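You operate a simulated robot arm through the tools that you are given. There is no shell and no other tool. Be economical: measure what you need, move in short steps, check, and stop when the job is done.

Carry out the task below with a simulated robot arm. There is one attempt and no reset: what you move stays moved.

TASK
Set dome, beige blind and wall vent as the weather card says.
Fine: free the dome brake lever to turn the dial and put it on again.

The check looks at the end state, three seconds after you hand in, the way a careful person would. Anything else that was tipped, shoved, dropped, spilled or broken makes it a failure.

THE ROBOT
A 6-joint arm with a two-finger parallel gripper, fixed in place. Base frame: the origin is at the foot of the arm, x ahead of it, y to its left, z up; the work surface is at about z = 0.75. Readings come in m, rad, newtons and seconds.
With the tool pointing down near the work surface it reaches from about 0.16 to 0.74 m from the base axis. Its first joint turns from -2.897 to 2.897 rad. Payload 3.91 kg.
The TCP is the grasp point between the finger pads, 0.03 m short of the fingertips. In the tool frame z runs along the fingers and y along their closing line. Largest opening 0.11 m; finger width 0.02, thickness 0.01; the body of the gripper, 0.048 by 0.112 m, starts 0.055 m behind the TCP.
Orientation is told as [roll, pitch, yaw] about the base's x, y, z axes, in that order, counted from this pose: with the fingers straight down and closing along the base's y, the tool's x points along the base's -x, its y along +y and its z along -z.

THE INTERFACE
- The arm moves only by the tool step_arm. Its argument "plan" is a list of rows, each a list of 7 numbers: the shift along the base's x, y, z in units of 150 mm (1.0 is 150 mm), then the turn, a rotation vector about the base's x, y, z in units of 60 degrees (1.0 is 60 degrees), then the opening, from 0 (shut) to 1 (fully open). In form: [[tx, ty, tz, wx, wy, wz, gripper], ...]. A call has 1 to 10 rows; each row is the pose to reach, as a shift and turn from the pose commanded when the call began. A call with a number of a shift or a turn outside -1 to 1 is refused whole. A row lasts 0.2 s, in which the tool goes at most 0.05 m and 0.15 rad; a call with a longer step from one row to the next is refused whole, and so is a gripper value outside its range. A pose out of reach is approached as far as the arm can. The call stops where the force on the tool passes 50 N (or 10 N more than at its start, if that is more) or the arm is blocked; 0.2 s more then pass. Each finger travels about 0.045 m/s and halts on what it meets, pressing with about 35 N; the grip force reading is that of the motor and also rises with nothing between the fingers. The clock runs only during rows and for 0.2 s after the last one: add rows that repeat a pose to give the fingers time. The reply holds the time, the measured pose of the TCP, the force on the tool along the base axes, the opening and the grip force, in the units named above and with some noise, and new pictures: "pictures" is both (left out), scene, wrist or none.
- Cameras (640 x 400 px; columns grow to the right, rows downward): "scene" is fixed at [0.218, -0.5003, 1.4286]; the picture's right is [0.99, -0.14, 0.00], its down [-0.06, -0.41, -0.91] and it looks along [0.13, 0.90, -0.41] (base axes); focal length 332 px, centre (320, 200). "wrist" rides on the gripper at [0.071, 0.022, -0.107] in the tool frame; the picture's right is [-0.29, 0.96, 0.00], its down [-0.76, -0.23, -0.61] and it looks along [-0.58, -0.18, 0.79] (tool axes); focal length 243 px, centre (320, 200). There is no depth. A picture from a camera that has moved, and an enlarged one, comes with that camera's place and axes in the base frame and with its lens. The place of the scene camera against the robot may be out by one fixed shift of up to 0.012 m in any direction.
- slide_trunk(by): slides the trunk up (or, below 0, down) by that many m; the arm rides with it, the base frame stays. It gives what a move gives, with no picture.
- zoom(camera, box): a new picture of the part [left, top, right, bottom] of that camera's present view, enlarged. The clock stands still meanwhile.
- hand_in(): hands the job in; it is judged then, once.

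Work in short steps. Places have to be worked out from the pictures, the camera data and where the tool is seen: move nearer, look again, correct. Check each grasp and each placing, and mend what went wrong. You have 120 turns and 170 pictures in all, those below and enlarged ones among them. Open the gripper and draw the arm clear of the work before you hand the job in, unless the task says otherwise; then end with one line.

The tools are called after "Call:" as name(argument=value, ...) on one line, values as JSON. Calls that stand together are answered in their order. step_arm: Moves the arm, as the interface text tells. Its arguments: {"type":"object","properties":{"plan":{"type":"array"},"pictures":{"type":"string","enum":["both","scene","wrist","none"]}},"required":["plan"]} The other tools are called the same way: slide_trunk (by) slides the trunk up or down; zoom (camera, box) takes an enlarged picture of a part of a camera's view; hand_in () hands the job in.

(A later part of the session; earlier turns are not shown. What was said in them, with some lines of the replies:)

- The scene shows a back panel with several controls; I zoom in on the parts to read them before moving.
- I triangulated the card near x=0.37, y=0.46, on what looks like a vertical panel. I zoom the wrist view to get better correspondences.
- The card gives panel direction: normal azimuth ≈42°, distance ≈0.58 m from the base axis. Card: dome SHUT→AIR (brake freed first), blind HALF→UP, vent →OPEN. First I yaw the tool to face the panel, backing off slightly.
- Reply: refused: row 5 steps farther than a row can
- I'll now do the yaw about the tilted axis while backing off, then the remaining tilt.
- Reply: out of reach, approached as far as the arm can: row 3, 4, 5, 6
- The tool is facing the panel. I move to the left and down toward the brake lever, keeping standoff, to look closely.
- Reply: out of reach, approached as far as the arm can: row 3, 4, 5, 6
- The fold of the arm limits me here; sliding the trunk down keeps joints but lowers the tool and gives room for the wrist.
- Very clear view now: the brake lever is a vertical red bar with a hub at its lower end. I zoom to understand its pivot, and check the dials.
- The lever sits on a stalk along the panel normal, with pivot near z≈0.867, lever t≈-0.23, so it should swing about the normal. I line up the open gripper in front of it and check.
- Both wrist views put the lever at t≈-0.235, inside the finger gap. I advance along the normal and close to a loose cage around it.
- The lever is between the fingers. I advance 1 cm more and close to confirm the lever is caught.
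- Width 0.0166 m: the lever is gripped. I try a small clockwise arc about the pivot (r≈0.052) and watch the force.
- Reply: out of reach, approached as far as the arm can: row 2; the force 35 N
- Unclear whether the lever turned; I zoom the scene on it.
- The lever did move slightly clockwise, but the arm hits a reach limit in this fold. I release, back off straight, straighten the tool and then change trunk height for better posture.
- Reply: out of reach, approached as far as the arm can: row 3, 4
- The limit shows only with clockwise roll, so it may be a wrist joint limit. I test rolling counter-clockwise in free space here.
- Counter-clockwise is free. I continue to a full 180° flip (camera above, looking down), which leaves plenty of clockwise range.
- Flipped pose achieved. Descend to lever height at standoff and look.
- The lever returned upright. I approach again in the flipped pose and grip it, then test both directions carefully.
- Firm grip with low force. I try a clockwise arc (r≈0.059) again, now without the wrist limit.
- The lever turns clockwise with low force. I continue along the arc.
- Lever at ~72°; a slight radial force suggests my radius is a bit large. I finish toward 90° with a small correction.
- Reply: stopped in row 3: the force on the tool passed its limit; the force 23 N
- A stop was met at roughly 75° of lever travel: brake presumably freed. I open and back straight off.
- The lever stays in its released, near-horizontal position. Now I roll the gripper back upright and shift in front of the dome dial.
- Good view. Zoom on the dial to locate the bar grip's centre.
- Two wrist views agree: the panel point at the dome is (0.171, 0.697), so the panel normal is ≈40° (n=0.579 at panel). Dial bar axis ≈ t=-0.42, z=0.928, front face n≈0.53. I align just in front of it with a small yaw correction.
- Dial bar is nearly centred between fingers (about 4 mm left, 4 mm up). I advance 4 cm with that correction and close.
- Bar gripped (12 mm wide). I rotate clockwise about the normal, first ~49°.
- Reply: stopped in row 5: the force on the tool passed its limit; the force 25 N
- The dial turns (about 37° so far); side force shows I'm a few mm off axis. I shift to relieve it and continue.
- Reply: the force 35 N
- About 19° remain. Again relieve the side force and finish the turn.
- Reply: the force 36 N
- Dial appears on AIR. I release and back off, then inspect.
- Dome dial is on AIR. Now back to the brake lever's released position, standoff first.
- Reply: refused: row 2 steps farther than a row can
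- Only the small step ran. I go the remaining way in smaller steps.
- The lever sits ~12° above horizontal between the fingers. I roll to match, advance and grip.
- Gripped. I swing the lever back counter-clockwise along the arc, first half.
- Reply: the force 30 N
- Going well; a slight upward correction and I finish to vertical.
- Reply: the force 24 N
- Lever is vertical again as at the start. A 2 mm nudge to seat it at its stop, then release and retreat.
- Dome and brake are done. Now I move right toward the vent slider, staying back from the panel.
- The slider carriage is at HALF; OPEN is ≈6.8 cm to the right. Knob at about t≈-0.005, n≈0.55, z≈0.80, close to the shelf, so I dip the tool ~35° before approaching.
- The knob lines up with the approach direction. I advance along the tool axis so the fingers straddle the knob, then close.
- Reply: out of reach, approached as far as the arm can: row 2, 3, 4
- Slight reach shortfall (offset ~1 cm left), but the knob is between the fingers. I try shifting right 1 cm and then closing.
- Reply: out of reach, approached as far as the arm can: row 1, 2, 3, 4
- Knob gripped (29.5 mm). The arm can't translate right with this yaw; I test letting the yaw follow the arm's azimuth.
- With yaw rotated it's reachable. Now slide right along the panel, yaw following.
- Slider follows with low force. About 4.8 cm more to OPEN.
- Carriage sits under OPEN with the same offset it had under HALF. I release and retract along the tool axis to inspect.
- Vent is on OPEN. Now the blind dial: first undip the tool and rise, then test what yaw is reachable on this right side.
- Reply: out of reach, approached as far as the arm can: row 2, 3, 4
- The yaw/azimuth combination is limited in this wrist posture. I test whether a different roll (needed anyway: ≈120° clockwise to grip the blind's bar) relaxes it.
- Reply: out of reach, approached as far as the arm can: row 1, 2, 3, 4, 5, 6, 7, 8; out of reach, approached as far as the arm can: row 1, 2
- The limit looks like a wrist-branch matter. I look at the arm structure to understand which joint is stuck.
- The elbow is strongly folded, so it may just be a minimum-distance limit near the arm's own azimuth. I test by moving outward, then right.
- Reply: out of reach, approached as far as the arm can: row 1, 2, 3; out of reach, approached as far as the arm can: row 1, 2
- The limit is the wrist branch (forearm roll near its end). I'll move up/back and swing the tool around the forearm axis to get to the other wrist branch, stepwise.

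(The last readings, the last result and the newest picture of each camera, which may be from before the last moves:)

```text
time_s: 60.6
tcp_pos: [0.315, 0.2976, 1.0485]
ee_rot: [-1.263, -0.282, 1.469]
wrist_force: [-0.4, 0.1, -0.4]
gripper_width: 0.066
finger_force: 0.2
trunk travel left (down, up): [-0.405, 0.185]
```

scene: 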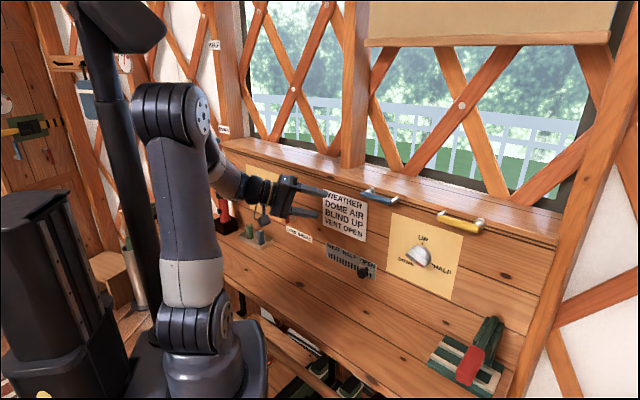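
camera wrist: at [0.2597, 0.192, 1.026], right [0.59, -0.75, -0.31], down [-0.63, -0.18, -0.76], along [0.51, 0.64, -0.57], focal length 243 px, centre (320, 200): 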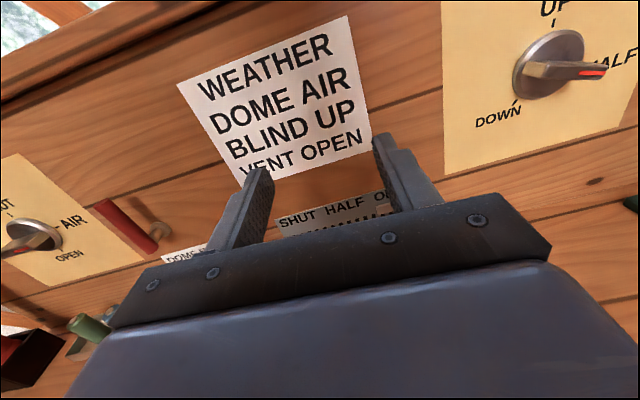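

Swing proceeds without limits. Continue the swing.

Call:
step_arm(plan=[[0, 0, 0, 0.0724, 0.0608, -0.0945, 0.6], [0, 0, 0, 0.1448, 0.1216, -0.189, 0.6], [0, 0, 0, 0.2172, 0.1824, -0.2835, 0.6], [0, 0, 0, 0.2896, 0.2432, -0.378, 0.6], [0, 0, 0, 0.362, 0.304, -0.4725, 0.6], [0, 0, 0, 0.4344, 0.3648, -0.567, 0.6], [0, 0, 0, 0.5068, 0.4256, -0.6615, 0.6], [0, 0, 0, 0.5792, 0.4864, -0.756, 0.6]], pictures="scene")

```text
time_s: 62.4
tcp_pos: [0.3132, 0.2973, 1.0482]
ee_rot: [-0.456, -0.445, 0.331]
wrist_force: [-0.3, 0.3, -0.4]
gripper_width: 0.066
finger_force: 0.0
trunk travel left (down, up): [-0.405, 0.185]
```

scene: 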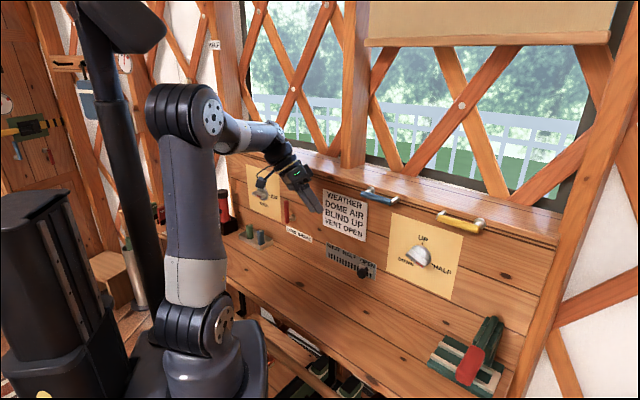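

Finish the swing to tool-down.

Call:
step_arm(plan=[[0, 0, 0, 0.0724, 0.0608, -0.0945, 0.6], [0, 0, 0, 0.1448, 0.1216, -0.189, 0.6], [0, 0, 0, 0.2172, 0.1824, -0.2835, 0.6], [0, 0, 0, 0.2896, 0.2432, -0.378, 0.6], [0, 0, 0, 0.362, 0.304, -0.4725, 0.6], [0, 0, 0, 0.4344, 0.3648, -0.567, 0.6]], pictures="both")

```text
time_s: 63.8
tcp_pos: [0.3122, 0.2982, 1.0492]
ee_rot: [-0.006, -0.047, -0.393]
wrist_force: [-0.8, -0.2, 0.6]
gripper_width: 0.0658
finger_force: 0.1
trunk travel left (down, up): [-0.405, 0.185]
camera wrist: at [0.2504, 0.3483, 1.1518], right [0.63, 0.77, 0.01], down [0.59, -0.49, 0.65], along [0.5, -0.41, -0.76], focal length 243 px, centre (320, 200)
```

scene: 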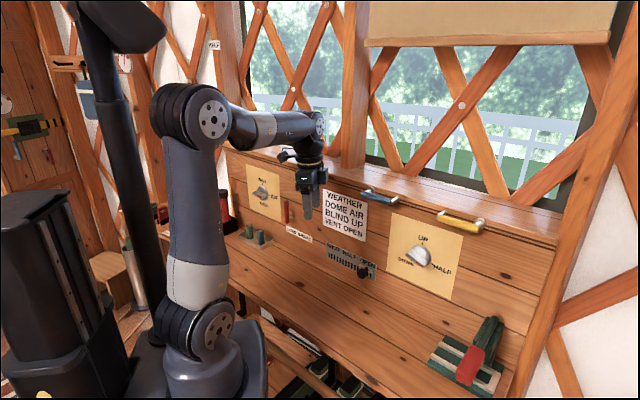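
wrist: 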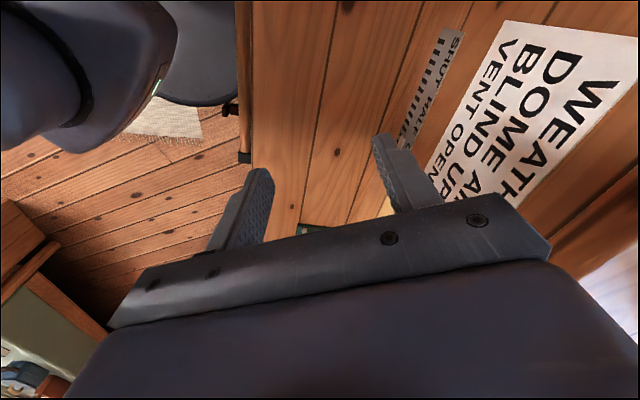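

Now in the initial wrist branch. I set the roll for the blind's bar while tool-down (yaw −58°), then pitch up exactly in the arm's plane.

Call:
step_arm(plan=[[0, 0, 0, 0, 0, -0.12, 0.6], [0, 0, 0, 0, 0, -0.24, 0.6], [0, 0, 0, 0, 0, -0.36, 0.6], [0, 0, 0, 0, 0, -0.48, 0.6], [0, 0, 0, 0, 0, -0.6, 0.6], [0, 0, 0, 0, 0, -0.72, 0.6], [0, 0, 0, 0, 0, -0.84, 0.6], [0, 0, 0, 0, 0, -0.967, 0.6]], pictures="none")

Call:
step_arm(plan=[[0, 0, 0, 0.0864, -0.0904, 0, 0.6], [0, 0, 0, 0.1728, -0.1808, 0, 0.6], [0, 0, 0, 0.259, -0.271, 0, 0.6], [0, 0, 0, 0.3455, -0.3615, 0, 0.6], [0, 0, 0, 0.432, -0.452, 0, 0.6], [0, 0, 0, 0.518, -0.542, 0, 0.6]], pictures="scene")

```text
time_s: 65.6
tcp_pos: [0.3139, 0.2995, 1.0485]
ee_rot: [-0.009, -0.051, -1.406]
wrist_force: [0.4, 0.1, -0.4]
gripper_width: 0.0661
finger_force: 0.1
trunk travel left (down, up): [-0.405, 0.185]
```

```text
time_s: 67.0
tcp_pos: [0.314, 0.2992, 1.0506]
ee_rot: [0.672, 0.372, -1.289]
wrist_force: [0.2, -0.6, 0.1]
gripper_width: 0.0659
finger_force: 0.1
trunk travel left (down, up): [-0.405, 0.185]
```

scene: 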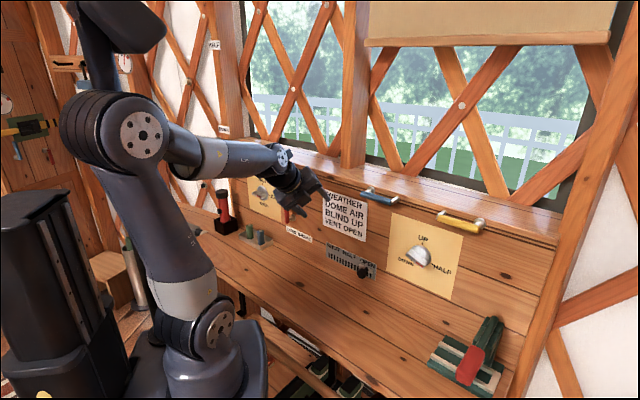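

Continue pitching through the forearm alignment.

Call:
step_arm(plan=[[0, 0, 0, 0.0864, -0.0904, 0, 0.6], [0, 0, 0, 0.1728, -0.1808, 0, 0.6], [0, 0, 0, 0.259, -0.271, 0, 0.6], [0, 0, 0, 0.3455, -0.3615, 0, 0.6], [0, 0, 0, 0.432, -0.452, 0, 0.6], [0, 0, 0, 0.518, -0.542, 0, 0.6]], pictures="scene")

Call:
step_arm(plan=[[0.1, -0.12, -0.05, 0, 0, -0.03, 0.6], [0.2, -0.24, -0.1, 0, 0, -0.06, 0.6]], pictures="none")

```text
time_s: 68.4
tcp_pos: [0.3139, 0.2997, 1.0469]
ee_rot: [1.527, 0.593, -0.873]
wrist_force: [0.5, -0.6, 0.0]
gripper_width: 0.0658
finger_force: 0.0
out of reach, approached as far as the arm can: row 2, 3, 4, 5
trunk travel left (down, up): [-0.405, 0.185]
```

scene: 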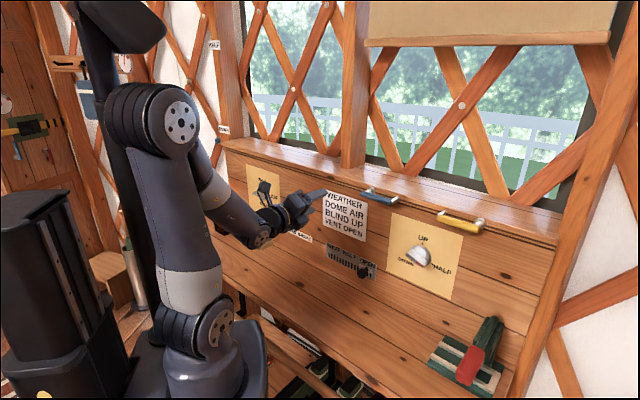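

```text
time_s: 69.0
tcp_pos: [0.3439, 0.2633, 1.0346]
ee_rot: [1.53, 0.594, -0.932]
wrist_force: [-0.1, 0.1, -0.6]
gripper_width: 0.0662
finger_force: 0.0
trunk travel left (down, up): [-0.405, 0.185]
```

Past the limit: moving right now works. Continue toward the blind dial, at standoff.

Call:
step_arm(plan=[[0.13, -0.153, -0.09, 0, 0, 0, 0.6], [0.26, -0.306, -0.18, 0, 0, 0, 0.6], [0.386, -0.46, -0.28, 0, 0, 0, 0.6], [0.515, -0.613, -0.37, 0, 0, 0, 0.6], [0.643, -0.766, -0.47, 0, 0, 0, 0.6], [0.772, -0.919, -0.56, 0, 0, 0, 0.6]], pictures="both")

```text
time_s: 70.4
tcp_pos: [0.4593, 0.1225, 0.9494]
ee_rot: [1.525, 0.596, -0.932]
wrist_force: [0.5, 0.7, 1.1]
gripper_width: 0.0658
finger_force: 0.1
trunk travel left (down, up): [-0.405, 0.185]
camera wrist: at [0.3459, 0.0955, 1.0103], right [0.5, -0.6, 0.63], down [-0.19, -0.78, -0.6], along [0.85, 0.18, -0.5], focal length 243 px, centre (320, 200)
```

scene: 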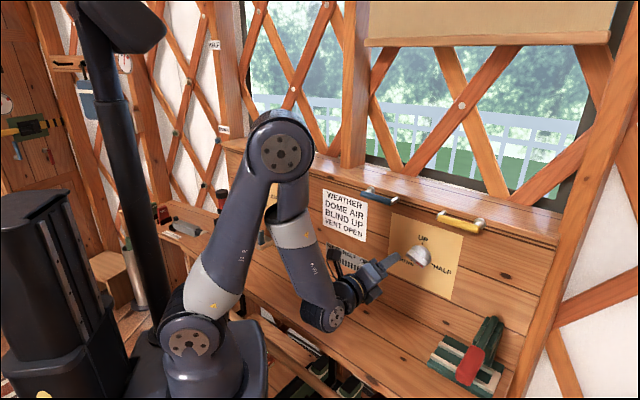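
wrist: 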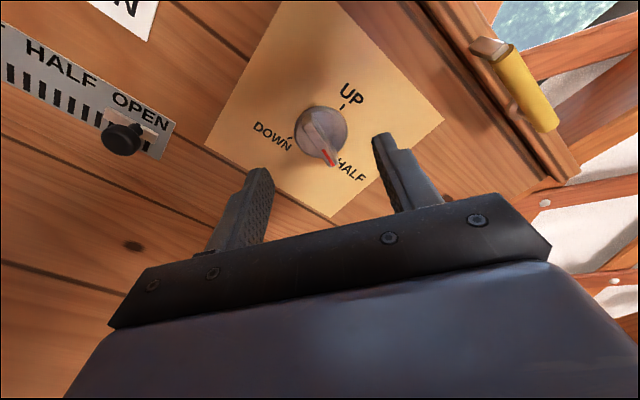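

Reached with bar nearly aligned. Zoom for details.

Call:
zoom(camera="wrist", box=[240, 70, 400, 195])

Call:
zoom(camera="scene", box=[380, 215, 480, 290])

```text
3.20 times, centred on (320, 132) of wrist
camera zoom: at [0.3459, 0.0955, 1.0103], right [0.5, -0.6, 0.63], down [-0.19, -0.78, -0.6], along [0.85, 0.18, -0.5], focal length 776 px, centre (320, 416)
```

zoom: 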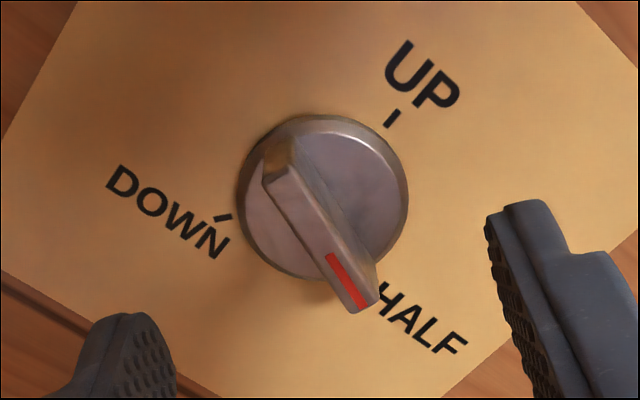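

```text
5.33 times, centred on (430, 252) of scene
camera zoom: at [0.218, -0.5003, 1.4286], right [0.99, -0.14, 0.0], down [-0.06, -0.41, -0.91], along [0.13, 0.9, -0.41], focal length 1768 px, centre (-267, -80)
```

zoom: 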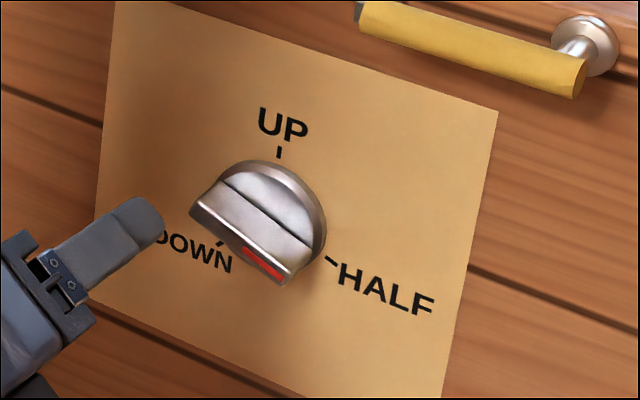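

Bar points ≈107° (HALF); dial axis ≈ t=0.219, z=0.928. I roll −17° to match the bar and move to a pre-grasp position.

Call:
step_arm(plan=[[0.11, 0.042, -0.047, -0.072, -0.061, 0, 0.6], [0.22, 0.084, -0.094, -0.145, -0.121, 0, 0.6], [0.33, 0.125, -0.14, -0.217, -0.182, 0, 0.6]], pictures="wrist")

Call:
zoom(camera="wrist", box=[240, 70, 400, 195])

```text
time_s: 71.2
tcp_pos: [0.5091, 0.1446, 0.9285]
ee_rot: [1.547, 0.298, -0.924]
wrist_force: [-0.1, 0.0, 0.6]
gripper_width: 0.0658
finger_force: 0.1
trunk travel left (down, up): [-0.405, 0.185]
camera wrist: at [0.3861, 0.1274, 0.972], right [0.36, -0.43, 0.83], down [-0.09, -0.9, -0.43], along [0.93, 0.08, -0.36], focal length 243 px, centre (320, 200)
```

wrist: 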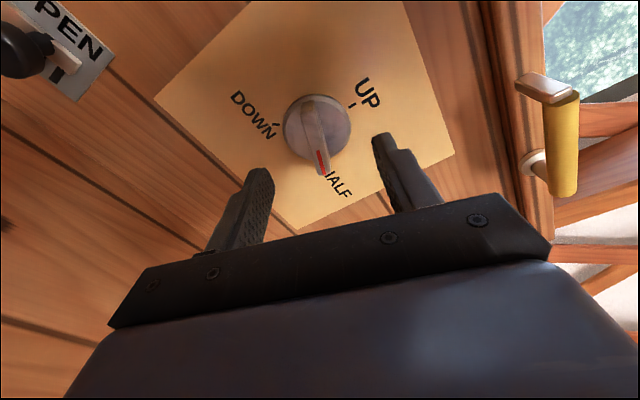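

```text
3.20 times, centred on (320, 132) of wrist
camera zoom: at [0.3861, 0.1274, 0.972], right [0.36, -0.43, 0.83], down [-0.09, -0.9, -0.43], along [0.93, 0.08, -0.36], focal length 776 px, centre (320, 416)
```

zoom: 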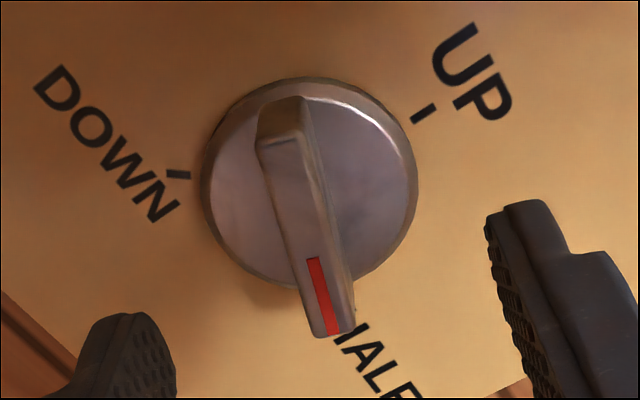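

Aligned. Advance 4.4 cm along the normal, slightly down, and close on the bar.

Call:
step_arm(plan=[[0.075, 0.063, -0.027, 0, 0, 0, 0.6], [0.15, 0.126, -0.027, 0, 0, 0, 0.6], [0.225, 0.189, -0.027, 0, 0, 0, 0.6], [0.225, 0.189, -0.027, 0, 0, 0, 0.35], [0.225, 0.189, -0.027, 0, 0, 0, 0.1], [0.225, 0.189, -0.027, 0, 0, 0, 0.05], [0.225, 0.189, -0.027, 0, 0, 0, 0.05]], pictures="wrist")

Call:
zoom(camera="scene", box=[380, 215, 480, 290])

```text
time_s: 72.8
tcp_pos: [0.5417, 0.1727, 0.9233]
ee_rot: [1.545, 0.301, -0.924]
wrist_force: [0.7, 0.5, -4.0]
gripper_width: 0.0122
finger_force: 33.9
trunk travel left (down, up): [-0.405, 0.185]
camera wrist: at [0.4202, 0.1567, 0.9668], right [0.36, -0.43, 0.83], down [-0.09, -0.9, -0.43], along [0.93, 0.08, -0.36], focal length 243 px, centre (320, 200)
```

wrist: 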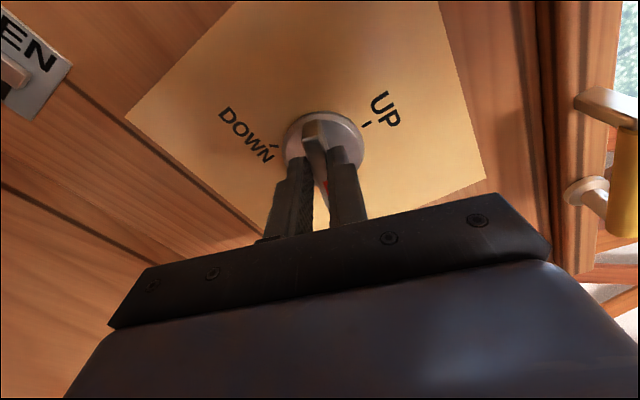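

```text
5.33 times, centred on (430, 252) of scene
camera zoom: at [0.218, -0.5003, 1.4286], right [0.99, -0.14, 0.0], down [-0.06, -0.41, -0.91], along [0.13, 0.9, -0.41], focal length 1768 px, centre (-267, -80)
```

zoom: 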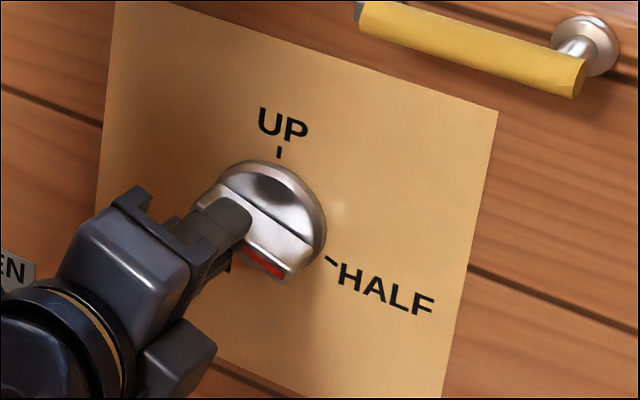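

Gripped. Rotate counter-clockwise in steps, first ~40°.

Call:
step_arm(plan=[[0, 0, 0, -0.1039, -0.0872, 0, 0.05], [0, 0, 0, -0.2078, -0.1744, 0, 0.05], [0, 0, 0, -0.3117, -0.2616, 0, 0.05], [0, 0, 0, -0.4156, -0.3488, 0, 0.05], [0, 0, 0, -0.5195, -0.436, 0, 0.05]], pictures="wrist")

Call:
zoom(camera="scene", box=[380, 215, 480, 290])

```text
time_s: 74.0
tcp_pos: [0.5433, 0.1717, 0.9173]
ee_rot: [1.559, -0.409, -0.917]
wrist_force: [-3.6, 2.8, -49.1]
gripper_width: 0.0124
finger_force: 44.4
trunk travel left (down, up): [-0.405, 0.185]
camera wrist: at [0.4119, 0.1664, 0.909], right [-0.06, 0.1, 0.99], down [-0.01, -1.0, 0.1], along [1.0, 0.0, 0.06], focal length 243 px, centre (320, 200)
```

wrist: 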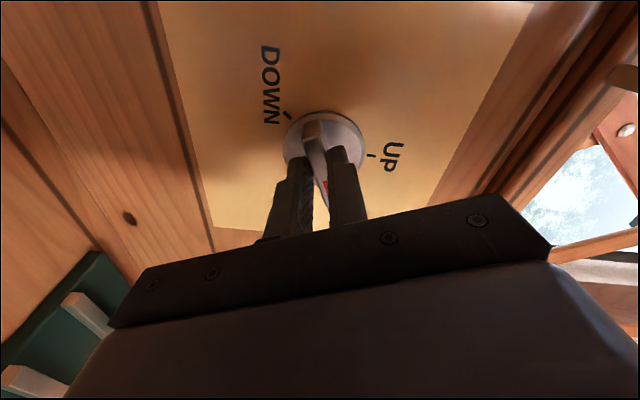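

```text
5.33 times, centred on (430, 252) of scene
camera zoom: at [0.218, -0.5003, 1.4286], right [0.99, -0.14, 0.0], down [-0.06, -0.41, -0.91], along [0.13, 0.9, -0.41], focal length 1768 px, centre (-267, -80)
```

zoom: 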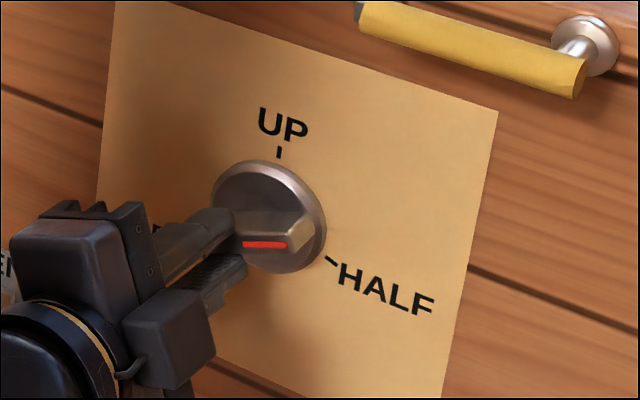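

Turning; the vertical force shows the dial axis is lower than I hold. I drop ~8 mm and continue.

Call:
step_arm(plan=[[0, 0, -0.055, 0, 0, 0, 0.05], [0, 0, -0.06, -0.1039, -0.0872, 0, 0.05], [0, 0, -0.06, -0.2078, -0.1744, 0, 0.05], [0, 0, -0.06, -0.3117, -0.2616, 0, 0.05]], pictures="none")

```text
time_s: 75.0
tcp_pos: [0.5439, 0.1714, 0.9134]
ee_rot: [1.607, -0.836, -0.942]
wrist_force: [3.5, -5.7, -28.8]
gripper_width: 0.0121
finger_force: 44.9
trunk travel left (down, up): [-0.405, 0.185]
```

65° turned, ~42° to go.

Call:
step_arm(plan=[[0.004, -0.005, -0.02, 0, 0, 0, 0.05], [0.004, -0.005, -0.02, -0.1039, -0.0872, 0, 0.05], [0.004, -0.005, -0.02, -0.2078, -0.1744, 0, 0.05], [0.004, -0.005, -0.02, -0.3117, -0.2616, 0, 0.05], [0.004, -0.005, -0.02, -0.4156, -0.3488, 0, 0.05], [0.004, -0.005, -0.02, -0.5351, -0.4491, 0, 0.05]], pictures="wrist")

Call:
zoom(camera="scene", box=[380, 215, 480, 290])

```text
refused: row 6 steps farther than a row can; nothing moved
```

```text
5.33 times, centred on (430, 252) of scene
camera zoom: at [0.218, -0.5003, 1.4286], right [0.99, -0.14, 0.0], down [-0.06, -0.41, -0.91], along [0.13, 0.9, -0.41], focal length 1768 px, centre (-267, -80)
```

zoom: 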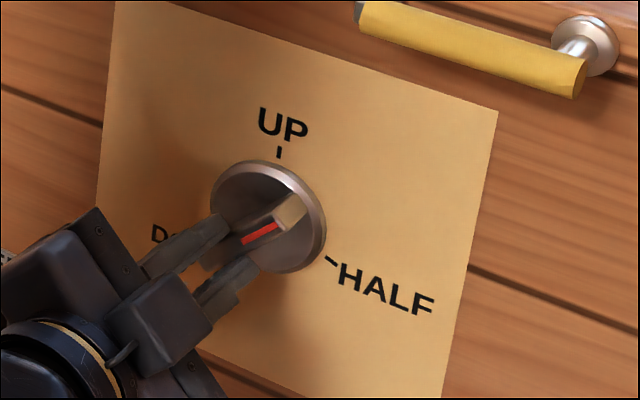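

Refused for one over-long row; I resend with it split.

Call:
step_arm(plan=[[0.004, -0.005, -0.02, 0, 0, 0, 0.05], [0.004, -0.005, -0.02, -0.1039, -0.0872, 0, 0.05], [0.004, -0.005, -0.02, -0.2078, -0.1744, 0, 0.05], [0.004, -0.005, -0.02, -0.3117, -0.2616, 0, 0.05], [0.004, -0.005, -0.02, -0.4156, -0.3488, 0, 0.05], [0.004, -0.005, -0.02, -0.51, -0.428, 0, 0.05], [0.004, -0.005, -0.02, -0.5351, -0.4491, 0, 0.05]], pictures="wrist")

Call:
zoom(camera="scene", box=[380, 215, 480, 290])

```text
time_s: 76.6
tcp_pos: [0.5477, 0.166, 0.9105]
ee_rot: [2.852, -1.528, -2.184]
wrist_force: [19.3, -15.4, -7.7]
gripper_width: 0.0126
finger_force: 45.3
trunk travel left (down, up): [-0.405, 0.185]
stopped in row 7: the force on the tool passed its limit (the readings are from after the stop); the commanded pose is now the measured one
camera wrist: at [0.4517, 0.1189, 0.835], right [-0.6, 0.74, 0.3], down [-0.35, -0.58, 0.73], along [0.72, 0.33, 0.61], focal length 243 px, centre (320, 200)
```

wrist: 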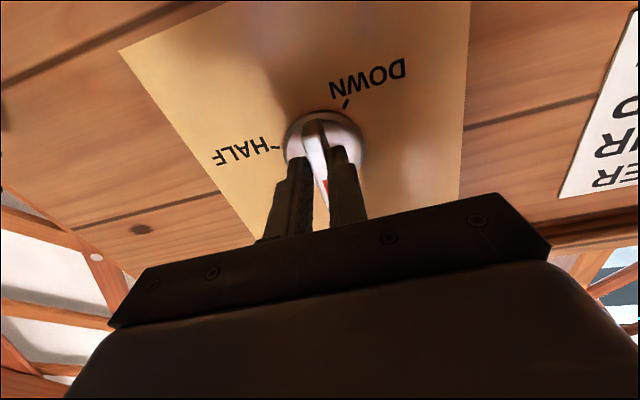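

```text
5.33 times, centred on (430, 252) of scene
camera zoom: at [0.218, -0.5003, 1.4286], right [0.99, -0.14, 0.0], down [-0.06, -0.41, -0.91], along [0.13, 0.9, -0.41], focal length 1768 px, centre (-267, -80)
```

zoom: 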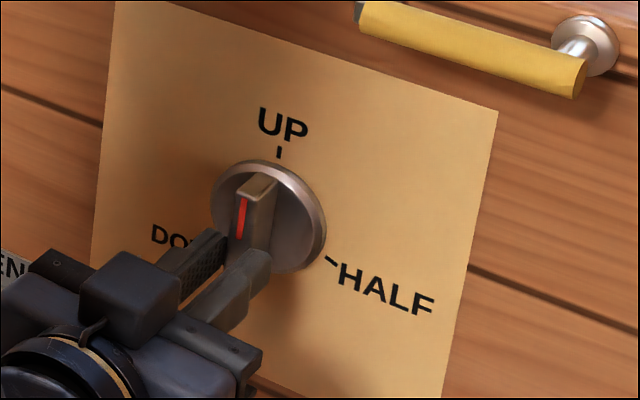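

Bar is vertical at UP per the tool frame. Release and back off to verify.

Call:
step_arm(plan=[[0, 0, 0, 0, 0, 0, 0.2], [0, 0, 0, 0, 0, 0, 0.35], [0, 0, 0, 0, 0, 0, 0.5], [-0.15, -0.126, 0, 0, 0, 0, 0.5], [-0.3, -0.252, 0, 0, 0, 0, 0.5], [-0.45, -0.378, 0.1, 0, 0, 0, 0.5]], pictures="both")

Call:
zoom(camera="scene", box=[380, 215, 480, 290])

Call:
zoom(camera="wrist", box=[220, 30, 420, 180])

```text
time_s: 78.0
tcp_pos: [0.4789, 0.1129, 0.9254]
ee_rot: [2.954, -1.525, -2.278]
wrist_force: [0.7, 0.0, -0.3]
gripper_width: 0.055
finger_force: 0.0
trunk travel left (down, up): [-0.405, 0.185]
camera wrist: at [0.3832, 0.0647, 0.85], right [-0.61, 0.74, 0.3], down [-0.35, -0.59, 0.73], along [0.71, 0.34, 0.62], focal length 243 px, centre (320, 200)
```

scene: 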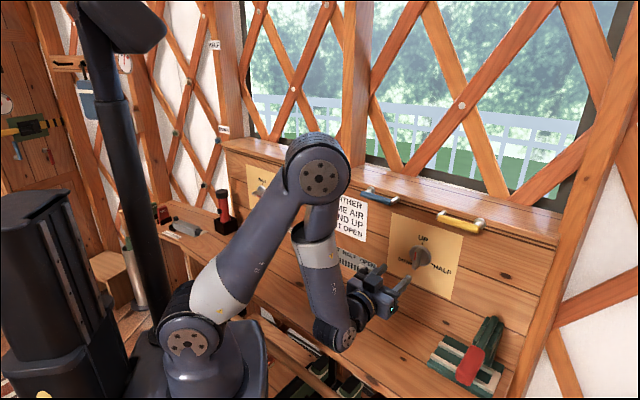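
wrist: 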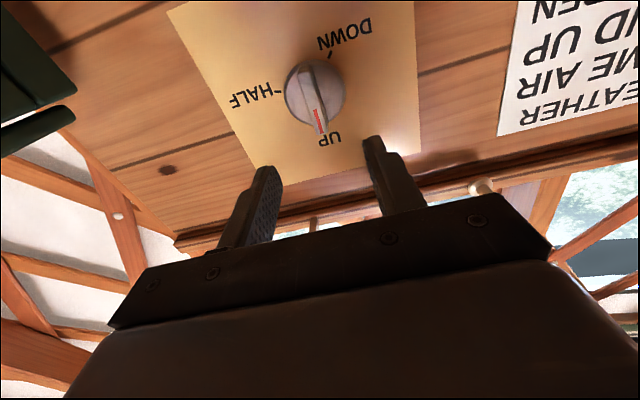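

```text
5.33 times, centred on (430, 252) of scene
camera zoom: at [0.218, -0.5003, 1.4286], right [0.99, -0.14, 0.0], down [-0.06, -0.41, -0.91], along [0.13, 0.9, -0.41], focal length 1768 px, centre (-267, -80)
```

zoom: 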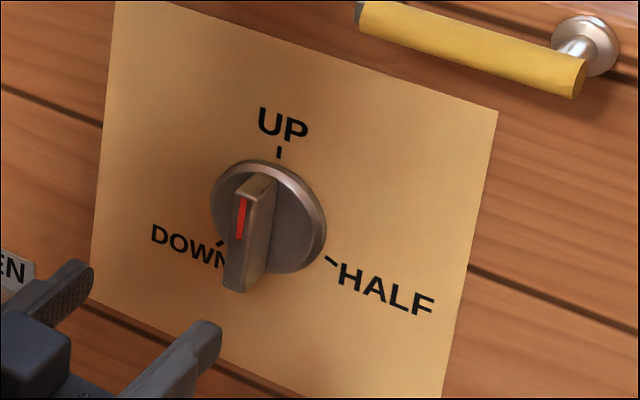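

```text
2.67 times, centred on (320, 105) of wrist
camera zoom: at [0.3832, 0.0647, 0.85], right [-0.61, 0.74, 0.3], down [-0.35, -0.59, 0.73], along [0.71, 0.34, 0.62], focal length 647 px, centre (320, 453)
```

zoom: 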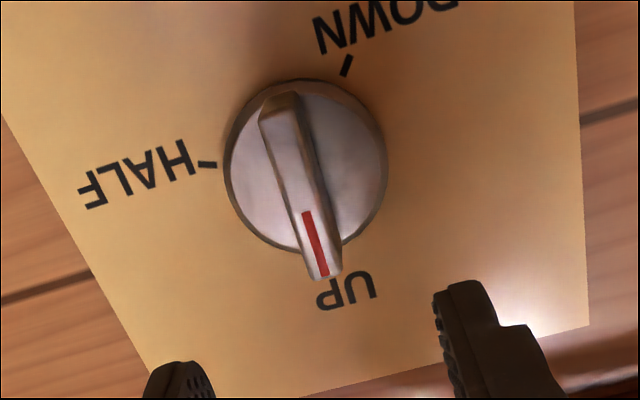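

The dial is on UP and the blind has rolled up. I draw back a little further with the gripper open and do a last check of the other controls.

Call:
step_arm(plan=[[-0.05, -0.12, 0.05, 0, 0, 0, 0.6], [-0.1, -0.24, 0.1, 0, 0, 0, 0.6], [-0.15, -0.4, 0.15, 0, 0, 0, 0.6], [-0.15, -0.6, 0.2, 0, 0, 0, 0.6]], pictures="scene")

Call:
zoom(camera="scene", box=[220, 150, 400, 290])

```text
time_s: 79.0
tcp_pos: [0.4557, 0.0218, 0.9574]
ee_rot: [2.936, -1.525, -2.26]
wrist_force: [0.7, -0.8, -0.5]
gripper_width: 0.0658
finger_force: 0.0
trunk travel left (down, up): [-0.405, 0.185]
```

scene: 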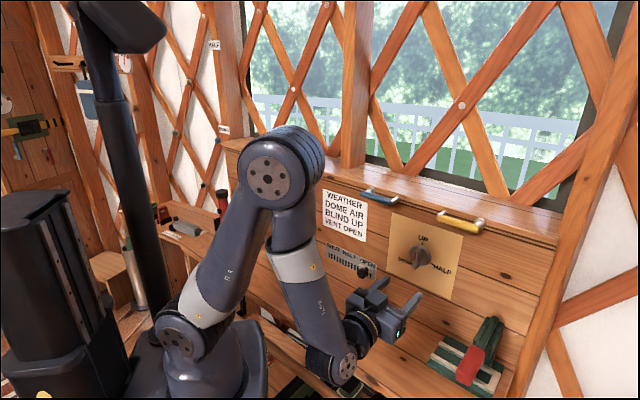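

```text
2.86 times, centred on (310, 220) of scene
camera zoom: at [0.218, -0.5003, 1.4286], right [0.99, -0.14, 0.0], down [-0.06, -0.41, -0.91], along [0.13, 0.9, -0.41], focal length 947 px, centre (349, 143)
```

zoom: 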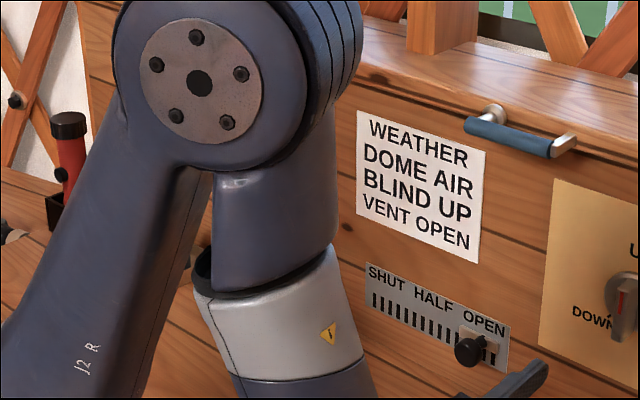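

Everything is set: dome on AIR with the brake back on, blind UP, vent OPEN, and the gripper is open and clear. Handing in.

Call:
hand_in()

```text
The job is handed in.
```

I set the dome to AIR with its brake lever back on, the beige blind to UP, and the wall vent to OPEN. In the last pictures the blind is rolled up and the vent is under OPEN. The arm hid the dome dial and brake in the final view, but I checked both right after setting them.
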